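You operate a simulated robot arm through the tools that you are given. There is no shell and no other tool. Be economical: measure what you need, move in short steps, check, and stop when the job is done.

You run a simulated two-armed robot. Do the job below in one go: nothing can be reset, and whatever is moved stays where it is left.

TASK
Add the cream bowl to the red one on the sell tray, lid on top.
Fine: lift the lid off first; set the cream bowl softly, its foot down in the red rim, and the lid sits home; the red bowl and the blue pot stay put.

Only the result counts: the job must be done as asked and must still hold three seconds after the hand-in. Knocking over, shifting, dropping, spilling or breaking anything else fails it. A push-on lid holds only when it is set on centred and level and pressed home; a screw cap is set on level and turned clockwise until tight.

THE ROBOT
Two 7-joint arms with fingered hands on one trunk that stands fixed in place. Base frame: the origin is at the foot of the trunk, x ahead of it, y to its left, z up; the work surface is at about z = 76. Units: cm, degrees, N and s.
The left shoulder is at [10.8, 12.5, 121.9], the right one opposite. With the tool pointing down near the work surface each hand reaches from about 10 to 84 cm from the base axis, measured 20 degrees to its own side. Payload 3.7 kg a hand.
The tool frame of a hand sits at the grasp point between the pads (the TCP): z along the fingers, y along the line on which they close. The tips reach 2.5 cm beyond it. Largest opening 8.8 cm; the body of the gripper starts 2.9 cm behind the TCP. The gripper is a hand of 5 fingers: y runs from the thumb to the fingers, the wrist lies at [-1.3, -9.7, -16.2] in the tool frame, and closing takes about 1.5 s.
Orientation is that of the tool frame in the base frame, as a unit quaternion [w, x, y, z]. With the fingers straight down and the wrist toward the robot, the tool's x, y and z point along [0, 1, 0], [1, 0, 0] and [0, 0, -1] of the base frame.

THE INTERFACE
- The arms move only by the tool apply_moves. It takes "left_plan", "right_plan" or both (then of equal length, played together; a hand with none holds still); each is a list of rows, each a list of 6 numbers: the shift along the tool's x, y, z in units of 30 mm (1.0 is 30 mm), then the turn, a rotation vector about the tool's x, y, z in units of 4 degrees (1.0 is 4 degrees). In form: [[x, y, z, rx, ry, rz], ...]. A call has 1 to 12 rows; each row shifts and turns the commanded pose from where the row before left it, along the tool's axes as they then stand. "left_fingers" and "right_fingers" are, for a hand that has rows, the opening, from 0 (shut) to 1 (fully open), set as the call begins (left out, the last holds). A call with a number of a shift or a turn outside -1 to 1 is refused whole. A row lasts 0.2 s, in which the tool goes at most 5 cm and 8.6 degrees; a call with a longer step from one row to the next is refused whole, and so is a gripper value outside its range. A pose out of reach is approached as far as the arm can. The call stops where the force on the tool passes 70 N (or 10 N more than at its start, if that is more) or the arm is blocked; 0.2 s more then pass. Each finger travels about 4.5 cm/s and halts on what it meets, pressing with about 31 N; the grip force reading is that of the motor and also rises with nothing between the fingers. The clock runs only during rows and for 0.2 s after the last one: add rows that do not move to give the fingers time. It gives the time, the measured TCP pose, the force on the tool (base axes), the opening and the grip force at its end, in the units of the frame above (readings bear some noise), with the torque about the TCP (base axes, N m) and any sound that the robot's microphone picked up.
- Cameras (640 x 400 px; columns grow to the right, rows downward): "scene" is now at [17.42, -5.7, 135.59]; the picture's right is [-0.70, -0.72, 0.00], its down [-0.45, 0.43, -0.78] and it looks along [0.56, -0.54, -0.62] (base axes); focal length 329 px, centre (320, 200). "left" rides on the left gripper at [-5.9, -7.9, -10.5] in its tool frame; the picture's right is [-0.73, -0.32, 0.61], its down [0.62, -0.68, 0.38] and it looks along [0.29, 0.66, 0.70] (tool axes); focal length 234 px, centre (320, 200). "right" rides on the right gripper at [5.9, -7.9, -10.5] in its tool frame; the picture's right is [-0.73, 0.32, -0.61], its down [-0.62, -0.68, 0.38] and it looks along [-0.29, 0.66, 0.70] (tool axes); focal length 234 px, centre (320, 200). There is no depth. A picture from a camera that has moved, and an enlarged one, comes with that camera's place and axes in the base frame and with its lens.
- grab_frame(camera): a new picture of that camera. It takes no simulated time.
- lift_body(by): slides the trunk up (or, below 0, down) by that many cm; the arms and the scene camera ride with it, the base frame stays. It gives what a move gives, with no picture.
- finger_targets(index, middle, ring, little, thumb_bend, thumb_turn, hand): sets how far each is bent, from 0 (flat) to 100 (curled in); at 30 the hand is open as for a grip, at 70 the pads meet at the TCP. One left out holds its place. A second passes; each finger stops where it meets its share of the squeeze, and holds until it gets a number again. A gripper value or a shape takes the hand back. It gives what a move gives, with no picture; readings hold the bend of each and the force on index, middle, ring, little, thumb and palm. thumb_turn goes from beside the hand (0) to across from the fingers (100), as for a grip.
- hand_shape(shape, hand): the hand has 5 fingers and takes this shape, open, in about a second: jaw (thumb against the fingers, like two jaws); tri (thumb and two fingers); tip (a fingertip pinch); poke (one finger out to press); point (the index stretched); flat (the hand flat); cup (the hand cupped); fist (a fist). The gripper value then closes the fingers along that shape, each until it touches; the sizes above hold for jaw. It gives what a move gives, with no picture.
- head_to(pan, tilt): turns the head with the scene camera to pan (to the left, within 80 degrees either way) and tilt (down, from -29 to 69), counted from straight ahead of the robot. It gives what a move gives.
- inspect(camera, box): a new picture of the part [left, top, right, bottom] of that camera's present view, enlarged. It takes no simulated time.
- sign_off(): hands the job in; it is judged then, once.

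Go step by step. Nothing tells you positions but the pictures and the camera data: compare them with the known pose of the tool, close in by small moves and look again before you grip or let go. The budget is 120 turns and 86 pictures, counting those below and the enlarged ones. Unless the task says otherwise, let go and move clear before handing in, and close with one line.

The tools are called after "Request:" as name(argument=value, ...) on one line, values as JSON. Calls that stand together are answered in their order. apply_moves: Moves the arms, as the interface text tells. Its arguments: {"type":"object","properties":{"left_plan":{"type":"array","items":{"type":"array","items":{"type":"number"}}},"left_fingers":{"type":"number"},"right_plan":{"type":"array","items":{"type":"array","items":{"type":"number"}}},"right_fingers":{"type":"number"}},"required":[]} The other tools are called the same way: lift_body (by) slides the trunk up or down; hand_shape (shape, hand) gives the hand a shape; finger_targets (index, middle, ring, little, thumb_bend, thumb_turn, hand) moves the fingers one by one; head_to (pan, tilt) turns the head that bears the scene camera; grab_frame (camera) takes a picture; inspect (camera, box) takes an enlarged picture of a part of a camera's view; sign_off () hands the job in.

At the start:

```text
t: 0.0
left_tcp_pos: [58.72, -10.59, 105.15]
left_ee_rot: [0.0, 0.707, 0.707, 0.0]
left_ft_force: [-0.3, 0.0, 0.6]
left_wrist_torque: [-0.02, 0.04, 0.01]
left_grip_width: 8.79
left_grasp_force: 0.0
left_shape: jaw
left_bend: [30.0, 30.0, 30.0, 30.0, 30.0, 98.0]
left_finger forces: [0.0, 0.0, 0.1, 0.1, 0.0, 0.0]
right_tcp_pos: [37.14, -48.31, 106.27]
right_ee_rot: [0.0, 0.707, 0.707, 0.0]
right_ft_force: [0.7, 0.2, 1.0]
right_wrist_torque: [0.02, -0.01, -0.03]
right_grip_width: 8.76
right_grasp_force: 0.1
right_shape: jaw
right_bend: [30.0, 30.0, 30.0, 30.0, 30.0, 98.0]
right_finger forces: [0.0, 0.0, 0.1, 0.0, 0.0, 0.0]
trunk travel left (down, up): [-23.8, 17.8]
head pan, tilt: [-44.1, 38.6]
```

scene: 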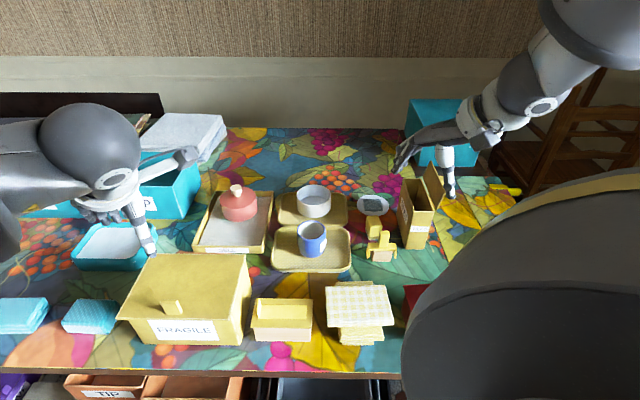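
right: 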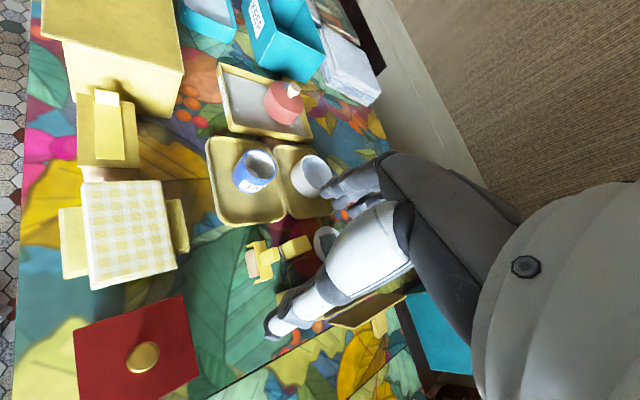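
left: 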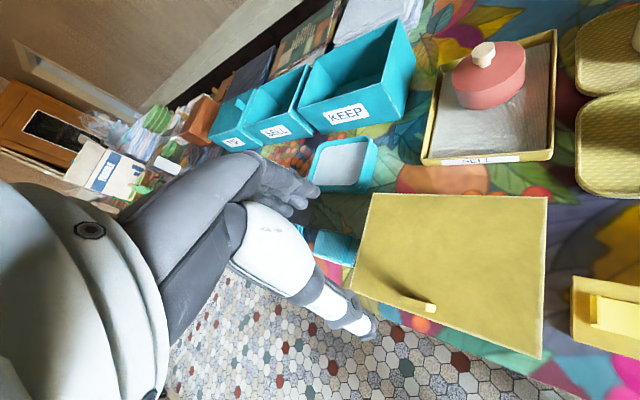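

The red lidded bowl is on the SELL tray and a pale bowl stands on a yellow tray beside the blue pot. I'll look closer at both.

Request:
inspect(camera="scene", box=[180, 160, 400, 297])

Request:
inspect(camera="left", box=[400, 0, 640, 200])

Request:
inspect(camera="right", box=[190, 50, 430, 250])

```text
2.91 times, centred on (290, 228) of scene
camera zoom: at [17.42, -5.7, 135.59], right [-0.7, -0.72, 0.0], down [-0.45, 0.43, -0.78], along [0.56, -0.54, -0.62], focal length 958 px, centre (407, 117)
```

zoom: 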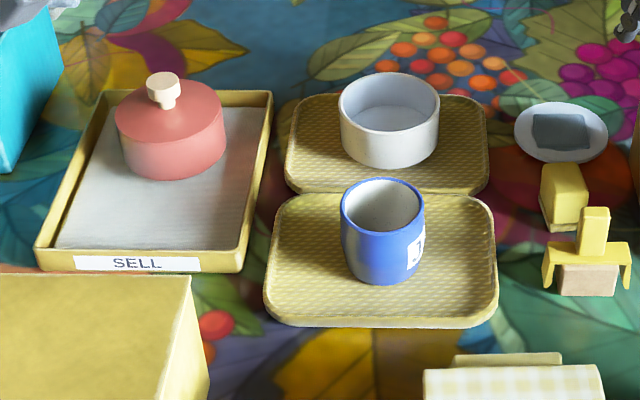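

```text
2.00 times, centred on (520, 100) of left
camera zoom: at [50.85, -16.36, 115.56], right [-0.32, -0.73, -0.61], down [-0.68, 0.62, -0.38], along [0.66, 0.29, -0.7], focal length 468 px, centre (-80, 400)
```

zoom: 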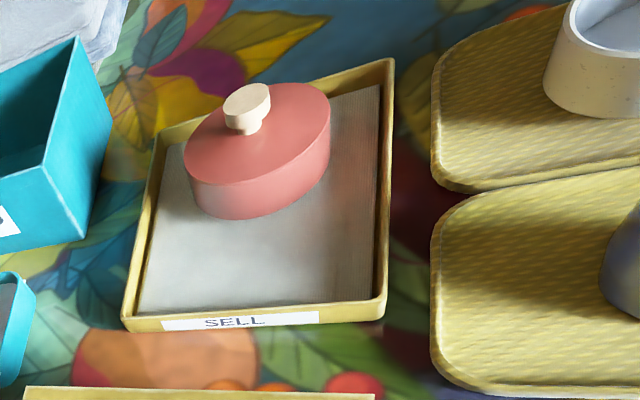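

```text
2.00 times, centred on (310, 150) of right
camera zoom: at [29.32, -42.31, 116.76], right [0.32, -0.73, 0.61], down [-0.68, -0.62, -0.38], along [0.66, -0.29, -0.7], focal length 468 px, centre (340, 300)
```

zoom: 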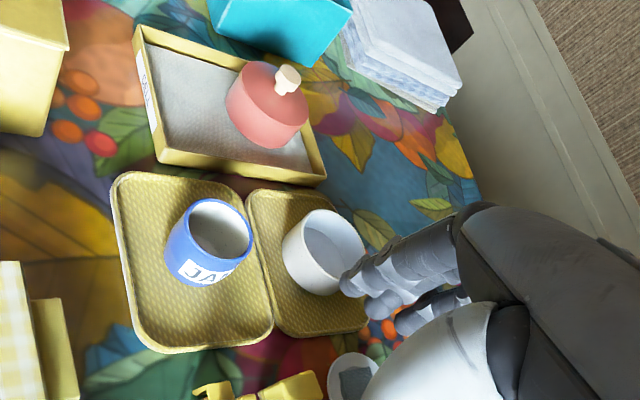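

Knob top comes out near [80.1, -37.1, 86.1], and the cream bowl rim centre near [68.4, -53, 82] at about 9.3 cm across. I'll raise both arms, swing the left one aside, and then lower the trunk so the right arm can reach the lid.

Request:
apply_moves(left_plan=[[0, 0, -1, 0, 0, 0], [0, 0, -1, 0, 0, 0], [0.5, 0, -1, 0, 0, 0], [1, 0, -1, 0, 0, 0], [1, 0, -1, 0, 0, 0], [1, 0, 0, 0, 0, 0], [1, 0, 0, 0, 0, 0]], right_plan=[[0, 0, -1, 0, 0, 0], [0, 0, -1, 0, 0, 0], [0, 0, -1, 0, 0, 0], [0, 0, -1, 0, 0, 0], [0, 0, -1, 0, 0, 0], [0, 0, 0, 0, 0, 0], [0, 0, 0, 0, 0, 0]])

Request:
lift_body(by=-15)

Request:
grab_frame(camera="scene")

```text
t: 1.6
left_tcp_pos: [58.76, 3.13, 120.27]
left_ee_rot: [0.0, 0.707, 0.707, 0.0]
left_ft_force: [0.4, 0.2, -0.6]
left_wrist_torque: [-0.01, -0.02, 0.04]
left_grip_width: 8.76
left_grasp_force: 0.0
left_shape: jaw
left_bend: [30.0, 30.0, 30.0, 30.0, 30.0, 98.0]
left_finger forces: [0.1, 0.0, 0.1, 0.1, 0.0, 0.0]
right_tcp_pos: [37.2, -47.96, 121.66]
right_ee_rot: [0.0, 0.707, 0.707, -0.001]
right_ft_force: [-1.0, 0.3, 0.4]
right_wrist_torque: [-0.01, 0.02, -0.01]
right_grip_width: 8.77
right_grasp_force: 0.1
right_shape: jaw
right_bend: [30.0, 30.0, 30.0, 30.0, 30.0, 98.0]
right_finger forces: [0.0, 0.0, 0.0, 0.0, 0.0, 0.0]
trunk travel left (down, up): [-23.8, 17.8]
head pan, tilt: [-44.1, 38.6]
```

```text
t: 3.4
left_tcp_pos: [59.04, 3.08, 104.78]
left_ee_rot: [-0.005, 0.7, 0.714, -0.005]
left_ft_force: [0.2, -0.2, -0.3]
left_wrist_torque: [0.0, 0.06, -0.05]
left_grip_width: 8.77
left_grasp_force: 0.0
left_shape: jaw
left_bend: [30.0, 30.0, 30.0, 30.0, 30.0, 98.0]
left_finger forces: [0.0, 0.0, 0.0, 0.0, 0.1, 0.1]
right_tcp_pos: [37.0, -48.1, 106.33]
right_ee_rot: [0.0, 0.707, 0.707, -0.001]
right_ft_force: [-0.2, 0.2, 0.0]
right_wrist_torque: [-0.02, -0.02, 0.01]
right_grip_width: 8.77
right_grasp_force: 0.0
right_shape: jaw
right_bend: [30.0, 30.0, 30.0, 30.0, 30.0, 98.0]
right_finger forces: [0.1, 0.0, 0.0, 0.0, 0.1, 0.0]
trunk travel left (down, up): [-8.8, 32.8]
head pan, tilt: [-44.1, 38.6]
```

```text
79 pictures are left
camera scene: at [33.53, -5.53, 118.98], right [-0.66, -0.75, 0.0], down [-0.44, 0.39, -0.81], along [0.61, -0.54, -0.59], focal length 329 px, centre (320, 200)
```

scene: 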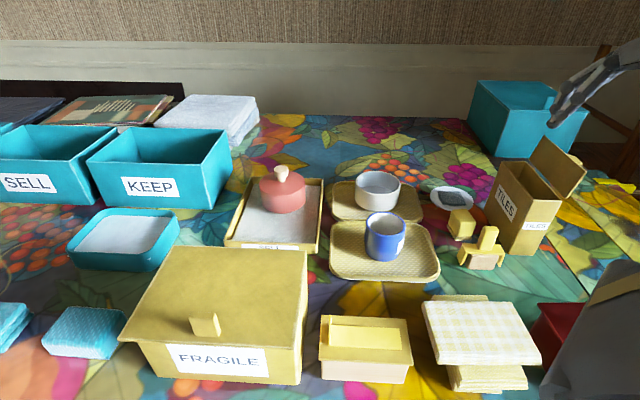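

The trunk is now lower and further forward, and the way to the lid is clear. I'll carry the right hand toward a point above the lid knob.

Request:
apply_moves(right_plan=[[0.3, 1, 0, 0, 0, 0], [0.3, 1, 0, 0, 0, 0], [0.3, 1, 0, 0, 0, 0], [0.3, 1, 0, 0, 0, 0], [0.3, 1, 0, 0, 0, 0], [0.3, 1, 0, 0, 0, 0], [0.3, 1, 0, 0, 0, 0], [0.3, 1, 0, 0, 0, 0], [0.3, 1, 0.2, 0, 0, 0], [0.3, 1, 0.4, 0, 0, 0], [0.3, 1, 0.5, 0, 0, 0], [0.3, 1, 0.5, 0, 0, 0]])

Request:
grab_frame(camera="right")

Request:
grab_frame(camera="scene")

```text
t: 6.0
left_tcp_pos: [59.19, 2.97, 104.81]
left_ee_rot: [-0.005, 0.703, 0.711, -0.004]
left_ft_force: [0.3, -0.4, -0.3]
left_wrist_torque: [0.02, -0.03, 0.0]
left_grip_width: 8.77
left_grasp_force: 0.0
left_shape: jaw
left_bend: [30.0, 30.0, 30.0, 30.0, 30.0, 98.0]
left_finger forces: [0.0, 0.0, 0.0, 0.1, 0.0, 0.0]
right_tcp_pos: [73.1, -39.75, 101.17]
right_ee_rot: [-0.002, 0.704, 0.71, 0.002]
right_ft_force: [0.2, -0.7, 0.1]
right_wrist_torque: [0.04, 0.02, 0.01]
right_grip_width: 8.77
right_grasp_force: 0.1
right_shape: jaw
right_bend: [30.0, 30.0, 30.0, 30.0, 30.0, 98.0]
right_finger forces: [0.1, 0.0, 0.0, 0.0, 0.1, 0.0]
right hand out of reach, approached as far as the arm can: row 9, 10, 11, 12
trunk travel left (down, up): [-8.8, 32.8]
head pan, tilt: [-44.1, 38.6]
```

```text
78 pictures are left
camera right: at [65.34, -34.02, 111.74], right [0.33, -0.73, 0.6], down [-0.68, -0.63, -0.39], along [0.66, -0.28, -0.7], focal length 234 px, centre (320, 200)
```

right: 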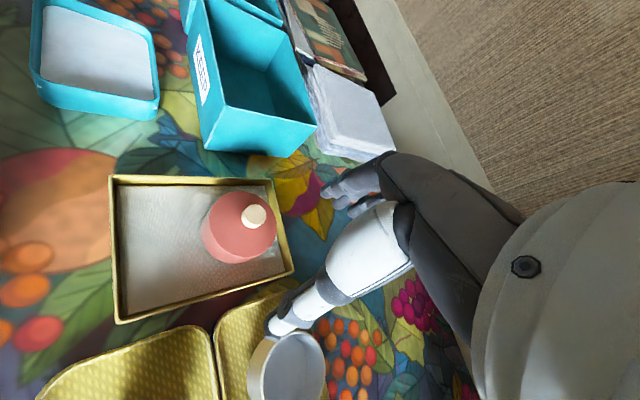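

```text
77 pictures are left
camera scene: at [33.72, -5.52, 118.96], right [-0.66, -0.75, 0.0], down [-0.44, 0.39, -0.81], along [0.61, -0.54, -0.59], focal length 329 px, centre (320, 200)
```

scene: 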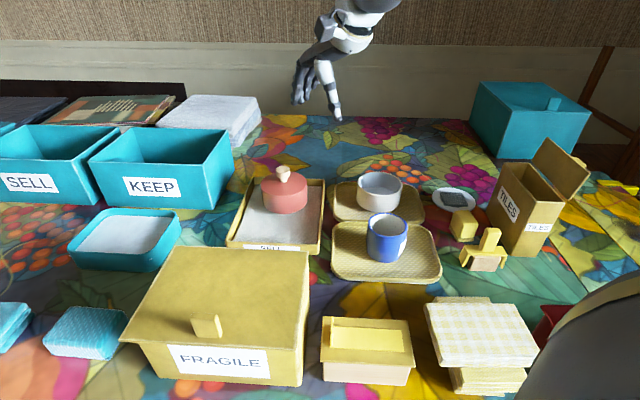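

The knob again projects to about [80.2, -37.4, 86.1], but the arm reports its limit here. I'll yaw the hand so the wrist points to the shoulder and descend a little to see whether that frees reach.

Request:
apply_moves(right_plan=[[0, 0, 0.3, 0, 0, 1], [0, 0, 0.3, 0, 0, 1], [0, 0, 0.3, 0, 0, 1], [0, 0, 0.3, 0, 0, 1], [0, 0, 0, 0, 0, 1], [0, 0, 0, 0, 0, 0], [0, 0, 0, 0, 0, 0]])

```text
t: 7.5
left_tcp_pos: [59.02, 2.96, 104.85]
left_ee_rot: [-0.004, 0.703, 0.711, -0.004]
left_ft_force: [-0.1, 0.1, -0.3]
left_wrist_torque: [0.01, 0.02, 0.01]
left_grip_width: 8.78
left_grasp_force: 0.0
left_shape: jaw
left_bend: [30.0, 30.0, 30.0, 30.0, 30.0, 98.0]
left_finger forces: [0.0, 0.0, 0.1, 0.0, 0.1, 0.0]
right_tcp_pos: [72.83, -51.15, 95.21]
right_ee_rot: [-0.002, 0.817, 0.577, 0.003]
right_ft_force: [-0.2, 0.0, -0.1]
right_wrist_torque: [-0.01, 0.01, -0.01]
right_grip_width: 8.77
right_grasp_force: 0.1
right_shape: jaw
right_bend: [30.0, 30.0, 30.0, 30.0, 30.0, 98.0]
right_finger forces: [0.0, 0.0, 0.0, 0.0, 0.1, 0.0]
right hand out of reach, approached as far as the arm can: row 1, 2, 3, 4, 5
trunk travel left (down, up): [-8.8, 32.8]
head pan, tilt: [-44.1, 38.6]
```

The yaw made things worse, since the hand slid to y = -51. I'll turn it back and a bit past.

Request:
apply_moves(right_plan=[[0, 0, 0, 0, 0, -1], [0, 0, 0, 0, 0, -1], [0, 0, 0, 0, 0, -1], [0, 0, 0, 0, 0, -1], [0, 0, 0, 0, 0, -1], [0, 0, 0, 0, 0, 0], [0, 0, 0, 0, 0, 0]])

Request:
apply_moves(right_plan=[[0, 0, 0, 0, 0, -1], [0, 0, 0, 0, 0, -1], [0, 0, 0, 0, 0, -1], [0, 0, 0, 0, 0, 0], [0, 0, 0, 0, 0, 0]])

```text
t: 9.2
left_tcp_pos: [59.04, 2.9, 104.9]
left_ee_rot: [-0.003, 0.704, 0.71, -0.003]
left_ft_force: [0.2, 1.0, -0.2]
left_wrist_torque: [0.01, 0.01, 0.02]
left_grip_width: 8.77
left_grasp_force: 0.0
left_shape: jaw
left_bend: [30.0, 30.0, 30.0, 30.0, 30.0, 98.0]
left_finger forces: [0.1, 0.1, 0.0, 0.0, 0.1, 0.0]
right_tcp_pos: [72.68, -51.06, 95.32]
right_ee_rot: [0.0, 0.707, 0.708, -0.001]
right_ft_force: [-0.4, 0.1, -0.1]
right_wrist_torque: [0.02, -0.01, -0.01]
right_grip_width: 8.78
right_grasp_force: 0.0
right_shape: jaw
right_bend: [30.0, 30.0, 30.0, 30.0, 30.0, 98.0]
right_finger forces: [0.0, 0.0, 0.0, 0.0, 0.1, 0.1]
trunk travel left (down, up): [-8.8, 32.8]
head pan, tilt: [-44.1, 38.6]
```

```text
t: 10.3
left_tcp_pos: [58.95, 2.9, 104.83]
left_ee_rot: [-0.004, 0.704, 0.71, -0.003]
left_ft_force: [-0.6, -1.1, -0.2]
left_wrist_torque: [0.01, -0.02, 0.02]
left_grip_width: 8.76
left_grasp_force: 0.0
left_shape: jaw
left_bend: [30.0, 30.0, 30.0, 30.0, 30.0, 98.0]
left_finger forces: [0.0, 0.1, 0.0, 0.0, 0.0, 0.0]
right_tcp_pos: [72.9, -51.1, 95.27]
right_ee_rot: [0.0, 0.628, 0.778, 0.0]
right_ft_force: [0.0, 0.5, 0.6]
right_wrist_torque: [-0.01, -0.02, 0.03]
right_grip_width: 8.72
right_grasp_force: 0.1
right_shape: jaw
right_bend: [30.0, 30.0, 30.0, 30.0, 30.0, 98.0]
right_finger forces: [0.1, 0.1, 0.1, 0.0, 0.1, 0.0]
trunk travel left (down, up): [-8.8, 32.8]
head pan, tilt: [-44.1, 38.6]
```

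The commanded pose now matches the measured one, with the hand yawed about -11.5°. From here I'll step toward the point above the knob at the same height.

Request:
apply_moves(right_plan=[[0.79, 0.3, 0, 0, 0, 0], [0.79, 0.4, 0, 0, 0, 0], [0.79, 0.5, 0, 0, 0, 0], [0.79, 0.7, 0, 0, 0, 0], [0.79, 0.7, 0, 0, 0, 0], [0, 0.7, 0, 0, 0, 0], [0, 0, 0, 0, 0, 0]])

```text
t: 11.9
left_tcp_pos: [58.91, 2.96, 104.94]
left_ee_rot: [-0.004, 0.704, 0.71, -0.002]
left_ft_force: [-0.2, -0.1, -0.4]
left_wrist_torque: [-0.02, 0.0, -0.02]
left_grip_width: 8.79
left_grasp_force: 0.0
left_shape: jaw
left_bend: [30.0, 30.0, 30.0, 30.0, 30.0, 98.0]
left_finger forces: [0.0, 0.0, 0.0, 0.0, 0.0, 0.0]
right_tcp_pos: [79.92, -37.54, 95.35]
right_ee_rot: [0.001, 0.629, 0.778, -0.001]
right_ft_force: [0.4, 0.2, -0.4]
right_wrist_torque: [0.0, -0.02, 0.0]
right_grip_width: 8.78
right_grasp_force: 0.0
right_shape: jaw
right_bend: [30.0, 30.0, 30.0, 30.0, 30.0, 98.0]
right_finger forces: [0.0, 0.0, 0.0, 0.0, 0.1, 0.0]
trunk travel left (down, up): [-8.8, 32.8]
head pan, tilt: [-44.1, 38.6]
```

The hand has arrived above the knob, so I'll check the view from both cameras.

Request:
grab_frame(camera="right")

Request:
inspect(camera="scene", box=[210, 90, 370, 250])

```text
76 pictures are left
camera right: at [71.0, -33.48, 105.86], right [0.47, -0.64, 0.61], down [-0.54, -0.75, -0.38], along [0.7, -0.15, -0.7], focal length 234 px, centre (320, 200)
```

right: 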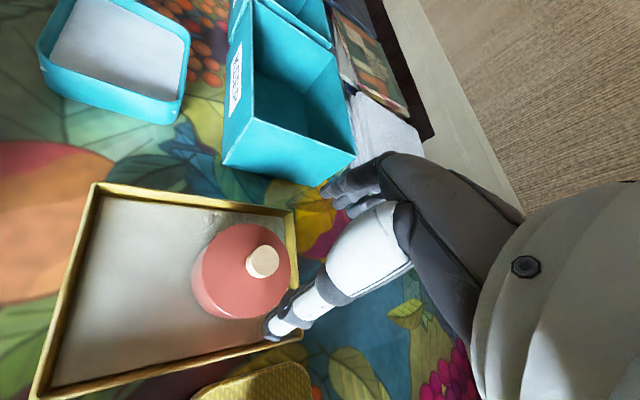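

```text
2.50 times, centred on (290, 170) of scene
camera zoom: at [33.67, -5.41, 119.05], right [-0.65, -0.76, 0.0], down [-0.44, 0.38, -0.81], along [0.62, -0.53, -0.58], focal length 823 px, centre (395, 275)
```

zoom: 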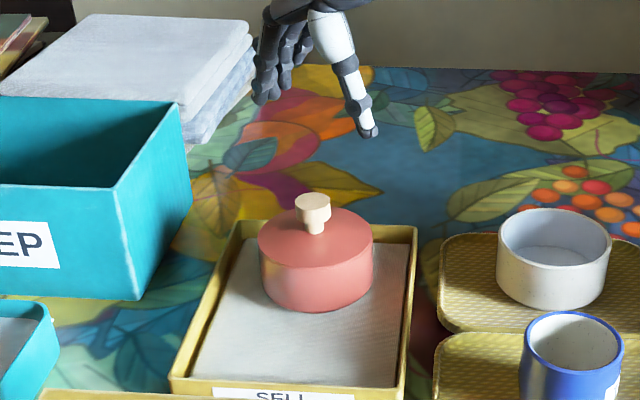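

The knob projects to [80.3, -37.4] and the hand is centred on it. I'll go down in line until the tips are just above the lid top (about z = 83).

Request:
apply_moves(right_plan=[[0.03, 0.1, 0.6, 0, 0, 0], [0, 0, 0.6, 0, 0, 0], [0, 0, 0.6, 0, 0, 0], [0, 0, 0.5, 0, 0, 0], [0, 0, 0.4, 0, 0, 0], [0, 0, 0.2, 0, 0, 0], [0, 0, 0, 0, 0, 0]])

Request:
inspect(camera="scene", box=[230, 100, 350, 220])

Request:
grab_frame(camera="right")

```text
t: 13.6
left_tcp_pos: [58.89, 2.94, 104.91]
left_ee_rot: [-0.002, 0.705, 0.709, -0.002]
left_ft_force: [-0.4, -0.9, 1.2]
left_wrist_torque: [0.01, 0.01, 0.01]
left_grip_width: 8.76
left_grasp_force: 0.1
left_shape: jaw
left_bend: [30.0, 30.0, 30.0, 30.0, 30.0, 98.0]
left_finger forces: [0.0, 0.0, 0.0, 0.0, 0.0, 0.1]
right_tcp_pos: [80.38, -37.35, 86.58]
right_ee_rot: [0.0, 0.63, 0.777, 0.0]
right_ft_force: [-0.1, 0.0, -0.4]
right_wrist_torque: [0.01, -0.01, 0.0]
right_grip_width: 8.76
right_grasp_force: 0.1
right_shape: jaw
right_bend: [30.0, 30.0, 30.0, 30.0, 30.0, 98.0]
right_finger forces: [0.1, 0.0, 0.0, 0.1, 0.0, 0.1]
trunk travel left (down, up): [-8.8, 32.8]
head pan, tilt: [-44.1, 38.6]
```

```text
3.33 times, centred on (290, 160) of scene
camera zoom: at [33.72, -5.4, 119.03], right [-0.65, -0.76, 0.0], down [-0.44, 0.38, -0.81], along [0.62, -0.53, -0.58], focal length 1098 px, centre (420, 333)
```

zoom: 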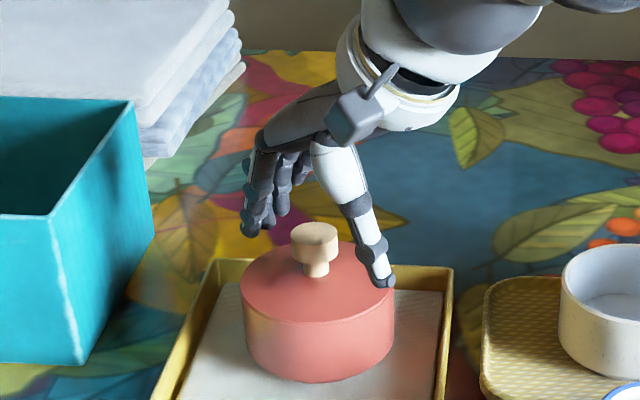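

```text
73 pictures are left
camera right: at [71.48, -33.3, 97.03], right [0.47, -0.64, 0.61], down [-0.54, -0.75, -0.38], along [0.7, -0.15, -0.7], focal length 234 px, centre (320, 200)
```

right: 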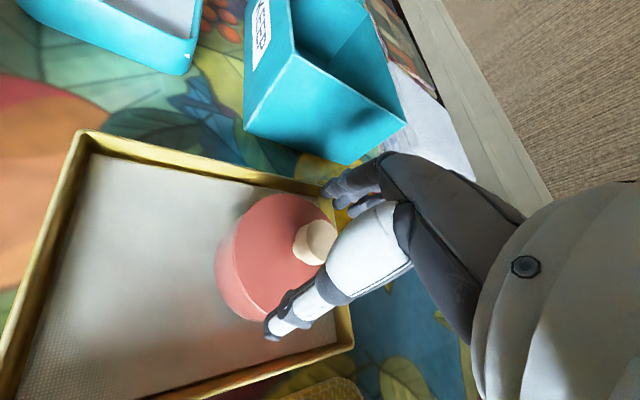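

The knob sits between the thumb and the fingers. I'll drop another 0.8 cm and close on it.

Request:
apply_moves(right_plan=[[0, 0, 0.15, 0, 0, 0], [0, 0, 0.12, 0, 0, 0], [0, 0, 0, 0, 0, 0]])

Request:
apply_moves(right_plan=[[0, 0, 0, 0, 0, 0], [0, 0, 0, 0, 0, 0], [0, 0, 0, 0, 0, 0], [0, 0, 0, 0, 0, 0], [0, 0, 0, 0, 0, 0], [0, 0, 0, 0, 0, 0], [0, 0, 0, 0, 0, 0], [0, 0, 0, 0, 0, 0]], right_fingers=0)

Request:
inspect(camera="scene", box=[230, 100, 350, 220])

```text
t: 14.3
left_tcp_pos: [58.87, 2.87, 104.89]
left_ee_rot: [-0.003, 0.705, 0.709, -0.002]
left_ft_force: [0.5, 0.4, -0.4]
left_wrist_torque: [0.01, 0.0, 0.01]
left_grip_width: 8.76
left_grasp_force: 0.1
left_shape: jaw
left_bend: [30.0, 30.0, 30.0, 30.0, 30.0, 98.0]
left_finger forces: [0.0, 0.0, 0.1, 0.0, 0.0, 0.0]
right_tcp_pos: [80.37, -37.36, 85.76]
right_ee_rot: [0.001, 0.63, 0.777, -0.001]
right_ft_force: [0.0, 0.3, -0.1]
right_wrist_torque: [-0.01, 0.01, 0.03]
right_grip_width: 8.77
right_grasp_force: 0.1
right_shape: jaw
right_bend: [30.0, 30.0, 30.0, 30.0, 30.0, 98.0]
right_finger forces: [0.1, 0.0, 0.1, 0.0, 0.0, 0.0]
trunk travel left (down, up): [-8.8, 32.8]
head pan, tilt: [-44.1, 38.6]
```

```text
t: 16.1
left_tcp_pos: [58.89, 2.89, 104.9]
left_ee_rot: [-0.002, 0.706, 0.708, -0.001]
left_ft_force: [0.2, -0.5, 0.5]
left_wrist_torque: [-0.03, -0.01, -0.02]
left_grip_width: 8.77
left_grasp_force: 0.1
left_shape: jaw
left_bend: [30.0, 30.0, 30.0, 30.0, 30.0, 98.0]
left_finger forces: [0.1, 0.0, 0.0, 0.1, 0.0, 0.1]
right_tcp_pos: [80.39, -37.13, 85.69]
right_ee_rot: [0.0, 0.629, 0.777, 0.0]
right_ft_force: [-0.8, 2.1, 0.0]
right_wrist_torque: [0.0, -0.05, 0.05]
right_grip_width: 2.05
right_grasp_force: 31.0
right_shape: jaw
right_bend: [74.0, 50.0, 57.0, 54.0, 75.0, 100.0]
right_finger forces: [14.9, 10.1, 0.1, 0.0, 25.9, 0.0]
trunk travel left (down, up): [-8.8, 32.8]
head pan, tilt: [-44.1, 38.6]
```

```text
3.33 times, centred on (290, 160) of scene
camera zoom: at [33.75, -5.36, 119.02], right [-0.65, -0.76, 0.0], down [-0.45, 0.38, -0.81], along [0.62, -0.52, -0.58], focal length 1098 px, centre (420, 333)
```

zoom: 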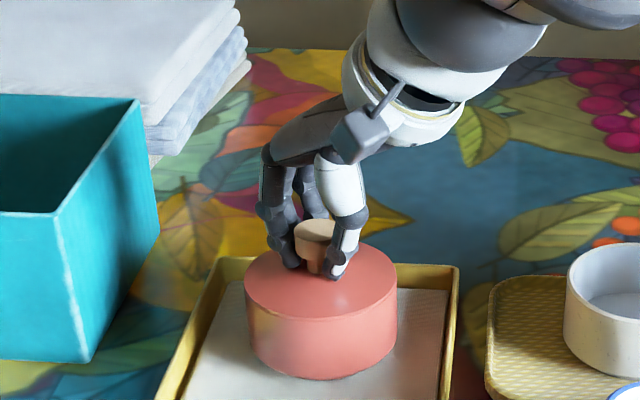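

The thumb, index and middle finger hold the knob. I'll lift a little and watch whether the lid comes off or the bowl follows.

Request:
apply_moves(right_plan=[[0, 0, -0.1, 0, 0, 0], [0, 0, -0.15, 0, 0, 0], [0, 0, 0, 0, 0, 0]])

Request:
inspect(camera="scene", box=[230, 100, 350, 220])

```text
t: 16.9
left_tcp_pos: [58.76, 3.0, 104.93]
left_ee_rot: [-0.001, 0.706, 0.708, -0.001]
left_ft_force: [0.2, 0.3, 0.7]
left_wrist_torque: [0.01, -0.01, 0.01]
left_grip_width: 8.77
left_grasp_force: 0.0
left_shape: jaw
left_bend: [30.0, 30.0, 30.0, 30.0, 30.0, 98.0]
left_finger forces: [0.1, 0.1, 0.0, 0.0, 0.0, 0.0]
right_tcp_pos: [80.39, -37.27, 86.53]
right_ee_rot: [0.0, 0.629, 0.777, 0.0]
right_ft_force: [0.2, -0.6, -0.6]
right_wrist_torque: [-0.02, 0.01, 0.0]
right_grip_width: 2.05
right_grasp_force: 30.7
right_shape: jaw
right_bend: [74.0, 50.0, 57.0, 54.0, 75.0, 100.0]
right_finger forces: [15.3, 9.9, 0.1, 0.1, 26.4, 0.0]
trunk travel left (down, up): [-8.8, 32.8]
head pan, tilt: [-44.1, 38.6]
```

```text
3.33 times, centred on (290, 160) of scene
camera zoom: at [33.77, -5.36, 119.01], right [-0.64, -0.76, 0.0], down [-0.45, 0.38, -0.81], along [0.62, -0.52, -0.58], focal length 1098 px, centre (420, 333)
```

zoom: 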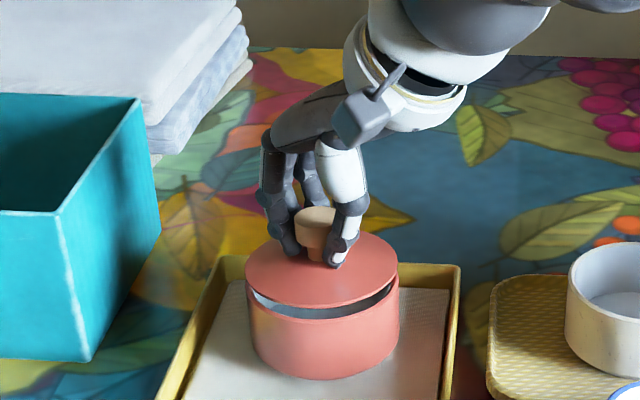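

The lid has come off level and the red bowl stayed. I'll raise it and carry it back toward a clear patch of table near [36, -53].

Request:
apply_moves(right_plan=[[0, 0, -0.5, 0, 0, 0], [0, 0, -0.8, 0, 0, 0], [0, 0, -0.8, 0, 0, 0], [0, 0, -0.8, 0, 0, 0], [0, -0.3, -0.8, 0, 0, 0], [0, -0.6, -0.5, 0, 0, 0], [-0.1, -0.8, -0.3, 0, 0, 0], [-0.1, -0.8, 0, 0, 0, 0], [-0.1, -0.8, 0, 0, 0, 0], [-0.1, -0.8, 0, 0, 0, 0], [-0.1, -0.8, 0, 0, 0, 0], [-0.1, -0.8, 0, 0, 0, 0]])

Request:
apply_moves(right_plan=[[-0.1, -0.8, 0, 0, 0, 0], [-0.1, -0.8, 0, 0, 0, 0], [-0.1, -0.8, 0, 0, 0, 0], [-0.1, -0.8, 0, 0, 0, 0], [-0.1, -0.8, 0, 0, 0, 0], [-0.1, -0.8, 0, 0, 0, 0], [-0.1, -0.8, 0, 0, 0, 0], [-0.1, -0.8, 0, 0, 0, 0], [-0.1, -0.8, 0, 0, 0, 0], [-0.1, -0.8, 0, 0, 0, 0], [-0.1, -0.8, 0, 0, 0, 0], [0, 0, 0, 0, 0, 0]])

Request:
grab_frame(camera="right")

Request:
grab_frame(camera="scene")

```text
t: 19.6
left_tcp_pos: [58.85, 2.95, 105.11]
left_ee_rot: [-0.001, 0.705, 0.709, 0.0]
left_ft_force: [0.1, 0.1, 1.0]
left_wrist_torque: [0.02, 0.03, 0.01]
left_grip_width: 8.76
left_grasp_force: 0.0
left_shape: jaw
left_bend: [30.0, 30.0, 30.0, 30.0, 30.0, 98.0]
left_finger forces: [0.1, 0.0, 0.0, 0.0, 0.0, 0.1]
right_tcp_pos: [63.9, -42.47, 100.0]
right_ee_rot: [0.0, 0.629, 0.778, 0.0]
right_ft_force: [0.3, 0.0, -1.2]
right_wrist_torque: [-0.02, -0.01, -0.01]
right_grip_width: 2.06
right_grasp_force: 31.0
right_shape: jaw
right_bend: [74.0, 50.0, 57.0, 54.0, 76.0, 100.0]
right_finger forces: [15.3, 10.1, 0.1, 0.1, 26.2, 0.1]
trunk travel left (down, up): [-8.8, 32.8]
head pan, tilt: [-44.1, 38.6]
```

```text
t: 22.1
left_tcp_pos: [58.85, 2.9, 104.95]
left_ee_rot: [-0.002, 0.706, 0.708, 0.0]
left_ft_force: [-0.6, -0.3, 0.2]
left_wrist_torque: [-0.01, -0.03, 0.0]
left_grip_width: 8.76
left_grasp_force: 0.2
left_shape: jaw
left_bend: [30.0, 30.0, 30.0, 30.0, 30.0, 98.0]
left_finger forces: [0.0, 0.0, 0.0, 0.0, 0.0, 0.1]
right_tcp_pos: [38.83, -51.22, 100.23]
right_ee_rot: [-0.001, 0.63, 0.777, -0.001]
right_ft_force: [-0.3, -0.1, -1.1]
right_wrist_torque: [0.01, 0.03, -0.02]
right_grip_width: 2.07
right_grasp_force: 30.8
right_shape: jaw
right_bend: [74.0, 50.0, 59.0, 54.0, 76.0, 100.0]
right_finger forces: [13.3, 10.1, 1.5, 0.1, 21.1, 0.1]
trunk travel left (down, up): [-8.8, 32.8]
head pan, tilt: [-44.1, 38.6]
```

```text
70 pictures are left
camera right: at [29.91, -47.2, 110.67], right [0.47, -0.64, 0.61], down [-0.54, -0.75, -0.38], along [0.7, -0.15, -0.7], focal length 234 px, centre (320, 200)
```

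right: 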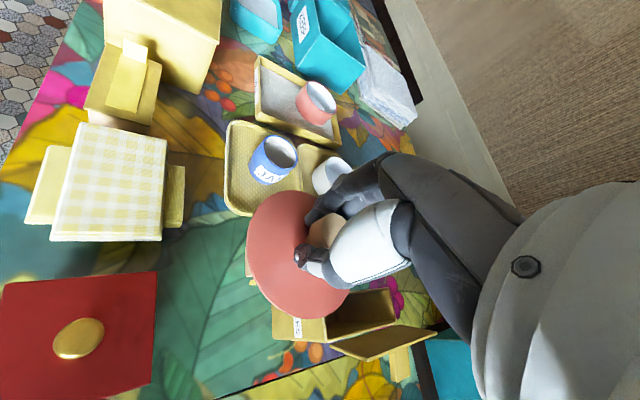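

```text
69 pictures are left
camera scene: at [33.81, -5.31, 118.96], right [-0.64, -0.77, 0.0], down [-0.45, 0.38, -0.81], along [0.62, -0.52, -0.59], focal length 329 px, centre (320, 200)
```

scene: 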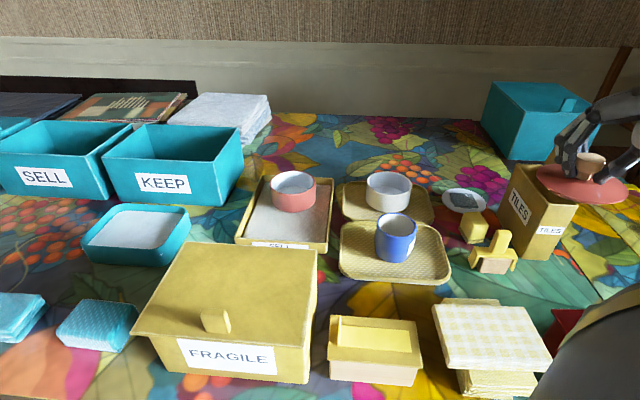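

The lid hangs level and the red bowl stands open on the tray. I'll shift to about [37.2, -53.2], which is clear of the red box, toy and TILES box, and start lowering.

Request:
apply_moves(right_plan=[[-0.27, -0.33, 0, 0, 0, 0], [-0.27, -0.33, 0, 0, 0, 0], [0, 0, 0.6, 0, 0, 0], [0, 0, 0.7, 0, 0, 0], [0, 0, 0.7, 0, 0, 0], [0, 0, 0.7, 0, 0, 0], [0, 0, 0.6, 0, 0, 0], [0, 0, 0, 0, 0, 0]])

Request:
grab_frame(camera="right")

Request:
head_to(pan=-65, tilt=50)

Request:
grab_frame(camera="scene")

```text
t: 23.9
left_tcp_pos: [58.84, 2.95, 105.02]
left_ee_rot: [-0.001, 0.707, 0.707, 0.001]
left_ft_force: [0.4, -0.5, -0.2]
left_wrist_torque: [-0.02, 0.02, -0.01]
left_grip_width: 8.75
left_grasp_force: 0.0
left_shape: jaw
left_bend: [30.0, 30.0, 30.0, 30.0, 30.0, 98.0]
left_finger forces: [0.1, 0.1, 0.0, 0.1, 0.0, 0.1]
right_tcp_pos: [37.1, -53.27, 90.06]
right_ee_rot: [0.001, 0.629, 0.777, 0.0]
right_ft_force: [1.0, 0.3, -0.8]
right_wrist_torque: [-0.01, -0.03, -0.01]
right_grip_width: 2.04
right_grasp_force: 31.4
right_shape: jaw
right_bend: [74.0, 50.0, 59.0, 54.0, 77.0, 100.0]
right_finger forces: [13.5, 10.0, 1.6, 0.0, 21.1, 0.0]
trunk travel left (down, up): [-8.8, 32.8]
head pan, tilt: [-44.1, 38.6]
```

```text
68 pictures are left
camera right: at [28.21, -49.26, 100.58], right [0.47, -0.64, 0.61], down [-0.54, -0.75, -0.38], along [0.7, -0.15, -0.7], focal length 234 px, centre (320, 200)
```

right: 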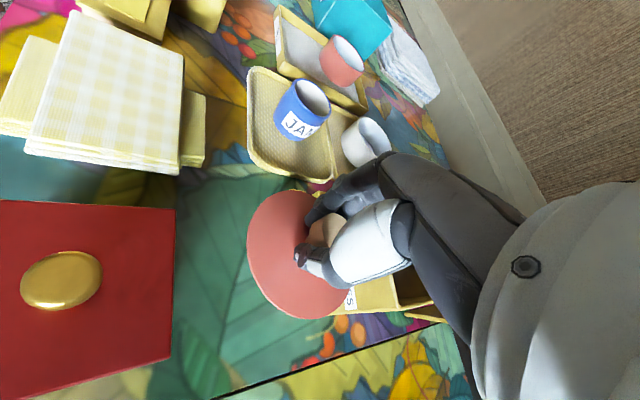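

```text
t: 24.8
left_tcp_pos: [58.86, 3.03, 104.41]
left_ee_rot: [-0.009, 0.706, 0.708, -0.001]
left_ft_force: [0.2, -0.3, 0.3]
left_wrist_torque: [-0.01, 0.01, -0.03]
left_grip_width: 8.76
left_grasp_force: 0.0
left_shape: jaw
left_bend: [30.0, 30.0, 30.0, 30.0, 30.0, 98.0]
left_finger forces: [0.1, 0.1, 0.1, 0.1, 0.1, 0.1]
right_tcp_pos: [37.24, -53.26, 90.17]
right_ee_rot: [0.0, 0.629, 0.777, 0.001]
right_ft_force: [-0.3, 0.5, -0.6]
right_wrist_torque: [0.04, 0.02, -0.01]
right_grip_width: 2.06
right_grasp_force: 30.7
right_shape: jaw
right_bend: [74.0, 50.0, 59.0, 54.0, 77.0, 100.0]
right_finger forces: [13.4, 9.9, 1.7, 0.0, 21.2, 0.0]
trunk travel left (down, up): [-8.8, 32.8]
head pan, tilt: [-65.0, 50.0]
```

```text
67 pictures are left
camera scene: at [33.57, -5.17, 118.32], right [-0.64, -0.77, 0.0], down [-0.5, 0.42, -0.76], along [0.58, -0.49, -0.65], focal length 329 px, centre (320, 200)
```

scene: 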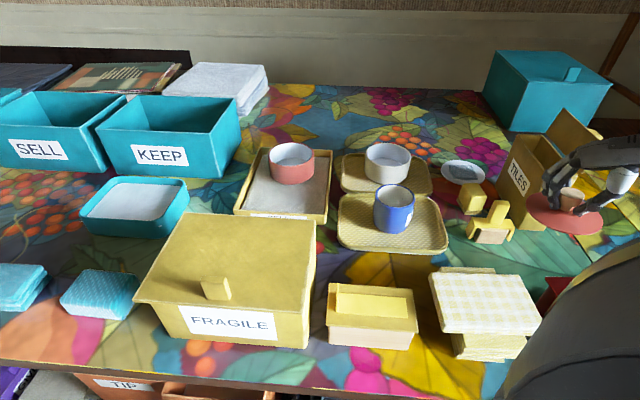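

Request:
grab_frame(camera="scene")

```text
66 pictures are left
camera scene: at [33.57, -5.17, 118.32], right [-0.64, -0.77, 0.0], down [-0.5, 0.42, -0.76], along [0.58, -0.49, -0.65], focal length 329 px, centre (320, 200)
```

scene: 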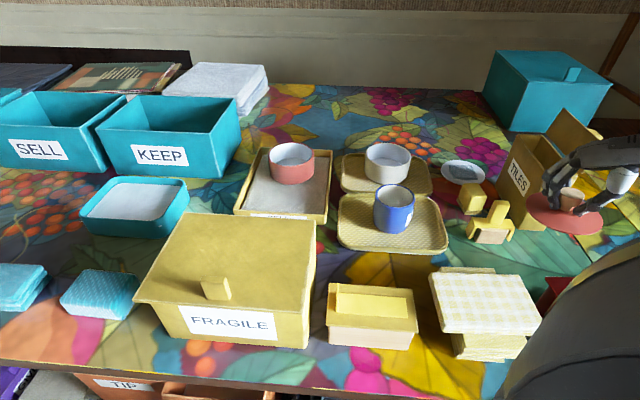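

Request:
apply_moves(right_plan=[[0, 0, 0.4, 0, 0, 0], [0, 0, 0.4, 0, 0, 0], [0, 0, 0.4, 0, 0, 0], [0, 0, 0.3, 0, 0, 0], [0, 0, 0, 0, 0, 0], [0, 0, 0, 0, 0, 0]])

Request:
grab_frame(camera="scene")

Request:
grab_frame(camera="right")

```text
t: 26.2
left_tcp_pos: [59.02, 3.08, 104.64]
left_ee_rot: [-0.007, 0.705, 0.709, -0.002]
left_ft_force: [0.7, -0.2, 0.1]
left_wrist_torque: [-0.03, -0.03, -0.02]
left_grip_width: 8.76
left_grasp_force: 0.1
left_shape: jaw
left_bend: [30.0, 30.0, 30.0, 30.0, 30.0, 98.0]
left_finger forces: [0.1, 0.1, 0.1, 0.0, 0.1, 0.0]
right_tcp_pos: [37.23, -53.21, 85.48]
right_ee_rot: [0.001, 0.629, 0.777, -0.001]
right_ft_force: [-0.7, 0.3, -0.4]
right_wrist_torque: [0.03, 0.0, 0.0]
right_grip_width: 2.04
right_grasp_force: 31.2
right_shape: jaw
right_bend: [74.0, 50.0, 59.0, 54.0, 77.0, 100.0]
right_finger forces: [13.3, 10.0, 1.5, 0.0, 21.2, 0.1]
trunk travel left (down, up): [-8.8, 32.8]
head pan, tilt: [-65.0, 50.0]
```

```text
65 pictures are left
camera scene: at [33.57, -5.15, 118.32], right [-0.64, -0.77, 0.0], down [-0.5, 0.41, -0.76], along [0.58, -0.49, -0.65], focal length 329 px, centre (320, 200)
```

scene: 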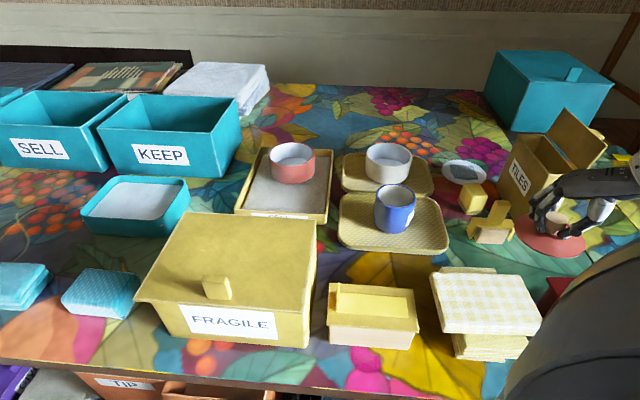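

```text
64 pictures are left
camera right: at [28.3, -49.23, 95.97], right [0.47, -0.64, 0.61], down [-0.54, -0.75, -0.38], along [0.7, -0.15, -0.7], focal length 234 px, centre (320, 200)
```

right: 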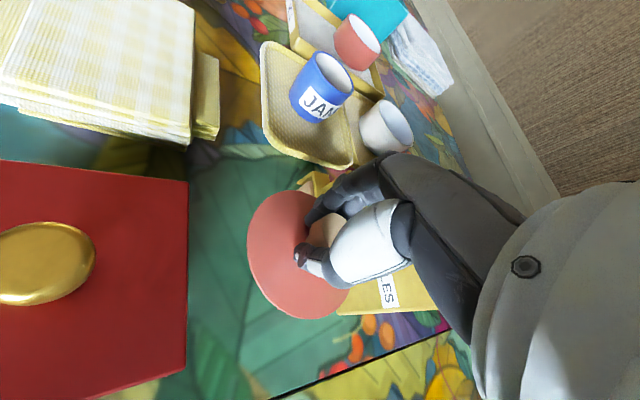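

The toy's leg is nearest, at about [41.8, -55.9]. I'll shift to [35.5, -55], which leaves roughly 2 cm on all sides, then go lower.

Request:
apply_moves(right_plan=[[-0.24, -0.34, 0, 0, 0, 0], [-0.23, -0.34, 0, 0, 0, 0], [0, 0, 0.4, 0, 0, 0], [0, 0, 0.4, 0, 0, 0], [0, 0, 0.2, 0, 0, 0], [0, 0, 0, 0, 0, 0]])

Request:
inspect(camera="scene", box=[440, 140, 640, 300])

Request:
grab_frame(camera="right")

```text
t: 27.6
left_tcp_pos: [58.9, 2.9, 104.78]
left_ee_rot: [-0.005, 0.705, 0.709, -0.002]
left_ft_force: [0.4, 0.0, -0.9]
left_wrist_torque: [-0.02, 0.0, 0.06]
left_grip_width: 8.76
left_grasp_force: 0.0
left_shape: jaw
left_bend: [30.0, 30.0, 30.0, 30.0, 30.0, 98.0]
left_finger forces: [0.1, 0.0, 0.1, 0.0, 0.0, 0.0]
right_tcp_pos: [35.44, -55.11, 82.6]
right_ee_rot: [0.0, 0.63, 0.777, 0.0]
right_ft_force: [-0.7, -0.7, -0.1]
right_wrist_torque: [-0.01, -0.01, -0.01]
right_grip_width: 2.06
right_grasp_force: 30.8
right_shape: jaw
right_bend: [74.0, 50.0, 59.0, 54.0, 77.0, 100.0]
right_finger forces: [13.4, 10.0, 1.7, 0.1, 21.2, 0.0]
trunk travel left (down, up): [-8.8, 32.8]
head pan, tilt: [-65.0, 50.0]
```

```text
2.50 times, centred on (540, 220) of scene
camera zoom: at [33.58, -5.13, 118.32], right [-0.64, -0.77, 0.0], down [-0.5, 0.41, -0.76], along [0.59, -0.49, -0.65], focal length 823 px, centre (-230, 150)
```

zoom: 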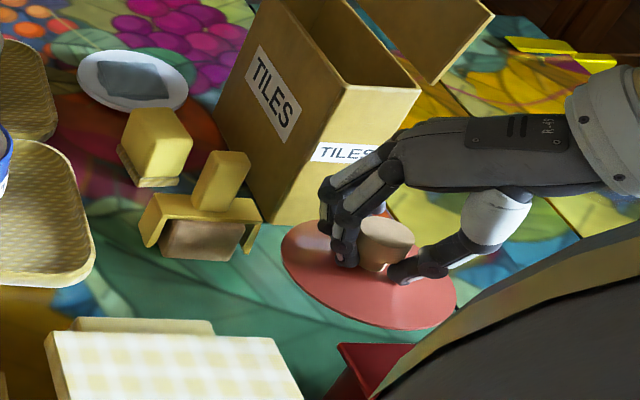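

```text
62 pictures are left
camera right: at [26.59, -51.08, 93.09], right [0.47, -0.64, 0.61], down [-0.54, -0.75, -0.38], along [0.7, -0.15, -0.7], focal length 234 px, centre (320, 200)
```

right: 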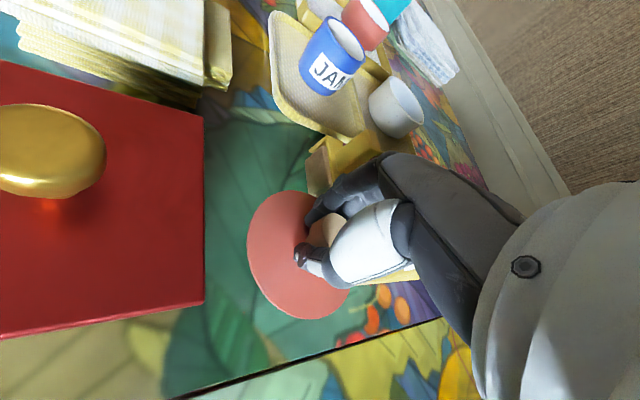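

The spot is clear, so I'll lower gently until the lid touches the table.

Request:
apply_moves(right_plan=[[0, 0, 0.2, 0, 0, 0], [0, 0, 0.2, 0, 0, 0], [0, 0, 0.1, 0, 0, 0], [0, 0, 0.1, 0, 0, 0], [0, 0, 0.05, 0, 0, 0], [0, 0, 0, 0, 0, 0]])

Request:
inspect(camera="scene", box=[440, 140, 640, 300])

```text
t: 29.0
left_tcp_pos: [59.05, 2.96, 104.83]
left_ee_rot: [-0.005, 0.705, 0.709, -0.002]
left_ft_force: [-0.3, 0.1, -0.2]
left_wrist_torque: [-0.01, 0.01, 0.02]
left_grip_width: 8.77
left_grasp_force: 0.0
left_shape: jaw
left_bend: [30.0, 30.0, 30.0, 30.0, 30.0, 98.0]
left_finger forces: [0.1, 0.0, 0.0, 0.1, 0.0, 0.0]
right_tcp_pos: [35.44, -55.25, 80.66]
right_ee_rot: [0.0, 0.63, 0.777, 0.0]
right_ft_force: [0.5, -0.2, -0.7]
right_wrist_torque: [-0.03, 0.01, 0.01]
right_grip_width: 2.0
right_grasp_force: 30.8
right_shape: jaw
right_bend: [74.0, 50.0, 59.0, 54.0, 77.0, 100.0]
right_finger forces: [13.3, 10.0, 1.7, 0.0, 21.2, 0.0]
trunk travel left (down, up): [-8.8, 32.8]
head pan, tilt: [-65.0, 50.0]
```

```text
2.50 times, centred on (540, 220) of scene
camera zoom: at [33.6, -5.1, 118.31], right [-0.64, -0.77, 0.0], down [-0.5, 0.41, -0.76], along [0.59, -0.48, -0.65], focal length 823 px, centre (-230, 150)
```

zoom: 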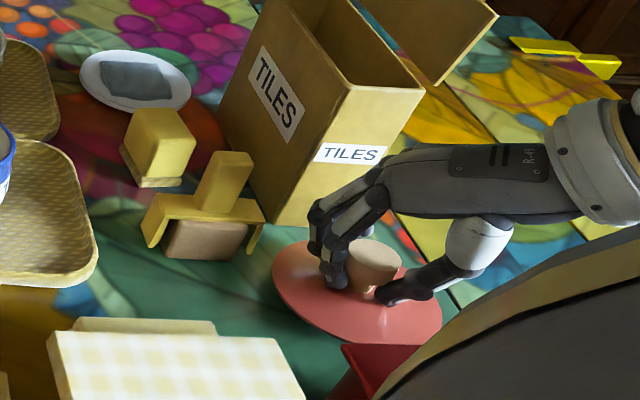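

Request:
apply_moves(right_plan=[[0, 0, 0.06, 0, 0, 0], [0, 0, 0.06, 0, 0, 0], [0, 0, 0.06, 0, 0, 0], [0, 0, 0.0, 0, 0, 0]])

Request:
apply_moves(right_plan=[[0, 0, 0.05, 0, 0, 0], [0, 0, 0.05, 0, 0, 0], [0, 0, 0.0, 0, 0, 0]])

```text
t: 30.0
left_tcp_pos: [58.83, 2.99, 104.85]
left_ee_rot: [-0.004, 0.705, 0.709, -0.001]
left_ft_force: [0.0, 0.2, -0.6]
left_wrist_torque: [-0.01, -0.03, -0.03]
left_grip_width: 8.76
left_grasp_force: 0.0
left_shape: jaw
left_bend: [30.0, 30.0, 30.0, 30.0, 30.0, 98.0]
left_finger forces: [0.0, 0.1, 0.0, 0.1, 0.0, 0.1]
right_tcp_pos: [35.56, -55.17, 80.17]
right_ee_rot: [0.0, 0.629, 0.777, 0.0]
right_ft_force: [-0.8, -0.5, 2.1]
right_wrist_torque: [-0.01, -0.08, 0.01]
right_grip_width: 2.04
right_grasp_force: 31.5
right_shape: jaw
right_bend: [74.0, 50.0, 59.0, 54.0, 77.0, 100.0]
right_finger forces: [13.3, 10.3, 1.6, 0.0, 21.3, 0.0]
trunk travel left (down, up): [-8.8, 32.8]
head pan, tilt: [-65.0, 50.0]
```

```text
t: 30.8
left_tcp_pos: [58.75, 3.01, 104.96]
left_ee_rot: [-0.002, 0.705, 0.709, -0.002]
left_ft_force: [-0.1, 0.1, 0.1]
left_wrist_torque: [-0.02, 0.04, 0.01]
left_grip_width: 8.77
left_grasp_force: 0.2
left_shape: jaw
left_bend: [30.0, 30.0, 30.0, 30.0, 30.0, 98.0]
left_finger forces: [0.0, 0.0, 0.0, 0.0, 0.1, 0.0]
right_tcp_pos: [35.51, -55.13, 80.02]
right_ee_rot: [0.001, 0.63, 0.777, 0.001]
right_ft_force: [-0.2, -0.1, 13.0]
right_wrist_torque: [0.06, -0.28, -0.03]
right_grip_width: 2.12
right_grasp_force: 30.9
right_shape: jaw
right_bend: [74.0, 49.0, 59.0, 54.0, 77.0, 100.0]
right_finger forces: [18.7, 14.7, 1.9, 0.0, 22.5, 0.1]
trunk travel left (down, up): [-8.8, 32.8]
head pan, tilt: [-65.0, 50.0]
```

The lid is on the table, with contact at TCP z ≈ 80.1. I'll open and lift straight up.

Request:
apply_moves(right_plan=[[0, 0, -0.04, 0, 0, 0], [0, 0, 0, 0, 0, 0], [0, 0, 0, 0, 0, 0], [0, 0, 0, 0, 0, 0], [0, 0, 0, 0, 0, 0], [0, 0, 0, 0, 0, 0], [0, 0, 0, 0, 0, 0], [0, 0, 0, 0, 0, 0]], right_fingers=1)

Request:
apply_moves(right_plan=[[0, 0, -0.3, 0, 0, 0], [0, 0, -0.6, 0, 0, 0], [0, 0, -0.8, 0, 0, 0], [0, 0, -1, 0, 0, 0], [0, 0, -1, 0, 0, 0], [0, 0, -1, 0, 0, 0], [0, 0, -1, 0, 0, 0], [0, 0, -1, 0, 0, 0], [0, 0, 0, 0, 0, 0]])

Request:
grab_frame(camera="scene")

Request:
grab_frame(camera="right")

```text
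t: 32.6
left_tcp_pos: [58.96, 2.93, 104.85]
left_ee_rot: [-0.002, 0.705, 0.709, -0.001]
left_ft_force: [0.0, -0.4, 1.0]
left_wrist_torque: [0.0, 0.02, 0.02]
left_grip_width: 8.78
left_grasp_force: 0.1
left_shape: jaw
left_bend: [30.0, 30.0, 30.0, 30.0, 30.0, 98.0]
left_finger forces: [0.0, 0.0, 0.0, 0.1, 0.0, 0.1]
right_tcp_pos: [35.54, -55.12, 79.97]
right_ee_rot: [0.0, 0.629, 0.777, 0.001]
right_ft_force: [-0.6, -1.0, -0.1]
right_wrist_torque: [0.01, 0.0, 0.01]
right_grip_width: 8.77
right_grasp_force: 0.0
right_shape: jaw
right_bend: [30.0, 30.0, 30.0, 30.0, 30.0, 98.0]
right_finger forces: [0.0, 0.0, 0.0, 0.1, 0.0, 0.0]
trunk travel left (down, up): [-8.8, 32.8]
head pan, tilt: [-65.0, 50.0]
```

```text
t: 34.6
left_tcp_pos: [59.13, 3.27, 102.58]
left_ee_rot: [-0.036, 0.699, 0.714, -0.001]
left_ft_force: [-0.5, 0.5, -0.4]
left_wrist_torque: [-0.02, 0.02, 0.05]
left_grip_width: 8.76
left_grasp_force: 0.1
left_shape: jaw
left_bend: [30.0, 30.0, 30.0, 30.0, 30.0, 98.0]
left_finger forces: [0.0, 0.0, 0.0, 0.1, 0.0, 0.1]
right_tcp_pos: [35.46, -55.15, 100.17]
right_ee_rot: [0.0, 0.629, 0.777, -0.001]
right_ft_force: [0.2, -0.1, -0.2]
right_wrist_torque: [-0.02, -0.01, 0.04]
right_grip_width: 8.79
right_grasp_force: 0.0
right_shape: jaw
right_bend: [30.0, 30.0, 30.0, 30.0, 30.0, 98.0]
right_finger forces: [0.0, 0.0, 0.0, 0.1, 0.0, 0.0]
trunk travel left (down, up): [-8.8, 32.8]
head pan, tilt: [-65.0, 50.0]
```

```text
60 pictures are left
camera scene: at [32.56, -5.32, 117.1], right [-0.72, -0.7, 0.0], down [-0.52, 0.54, -0.66], along [0.46, -0.47, -0.75], focal length 329 px, centre (320, 200)
```

scene: 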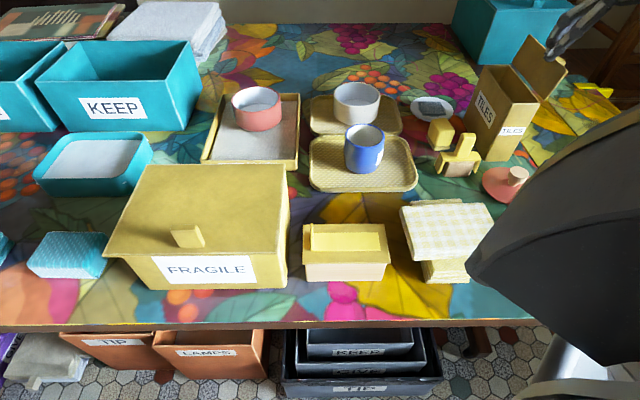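

```text
59 pictures are left
camera right: at [26.53, -51.15, 110.61], right [0.47, -0.64, 0.61], down [-0.54, -0.75, -0.38], along [0.7, -0.15, -0.7], focal length 234 px, centre (320, 200)
```

right: 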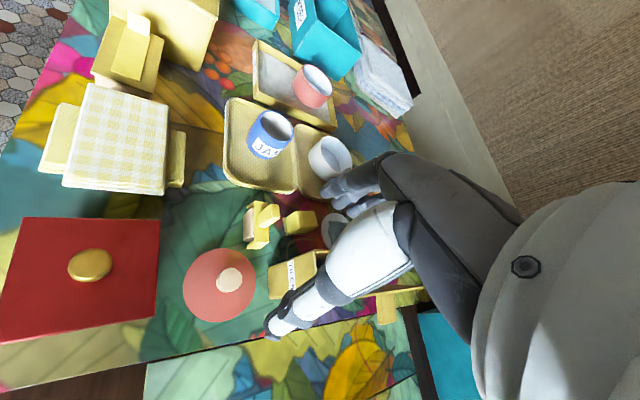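

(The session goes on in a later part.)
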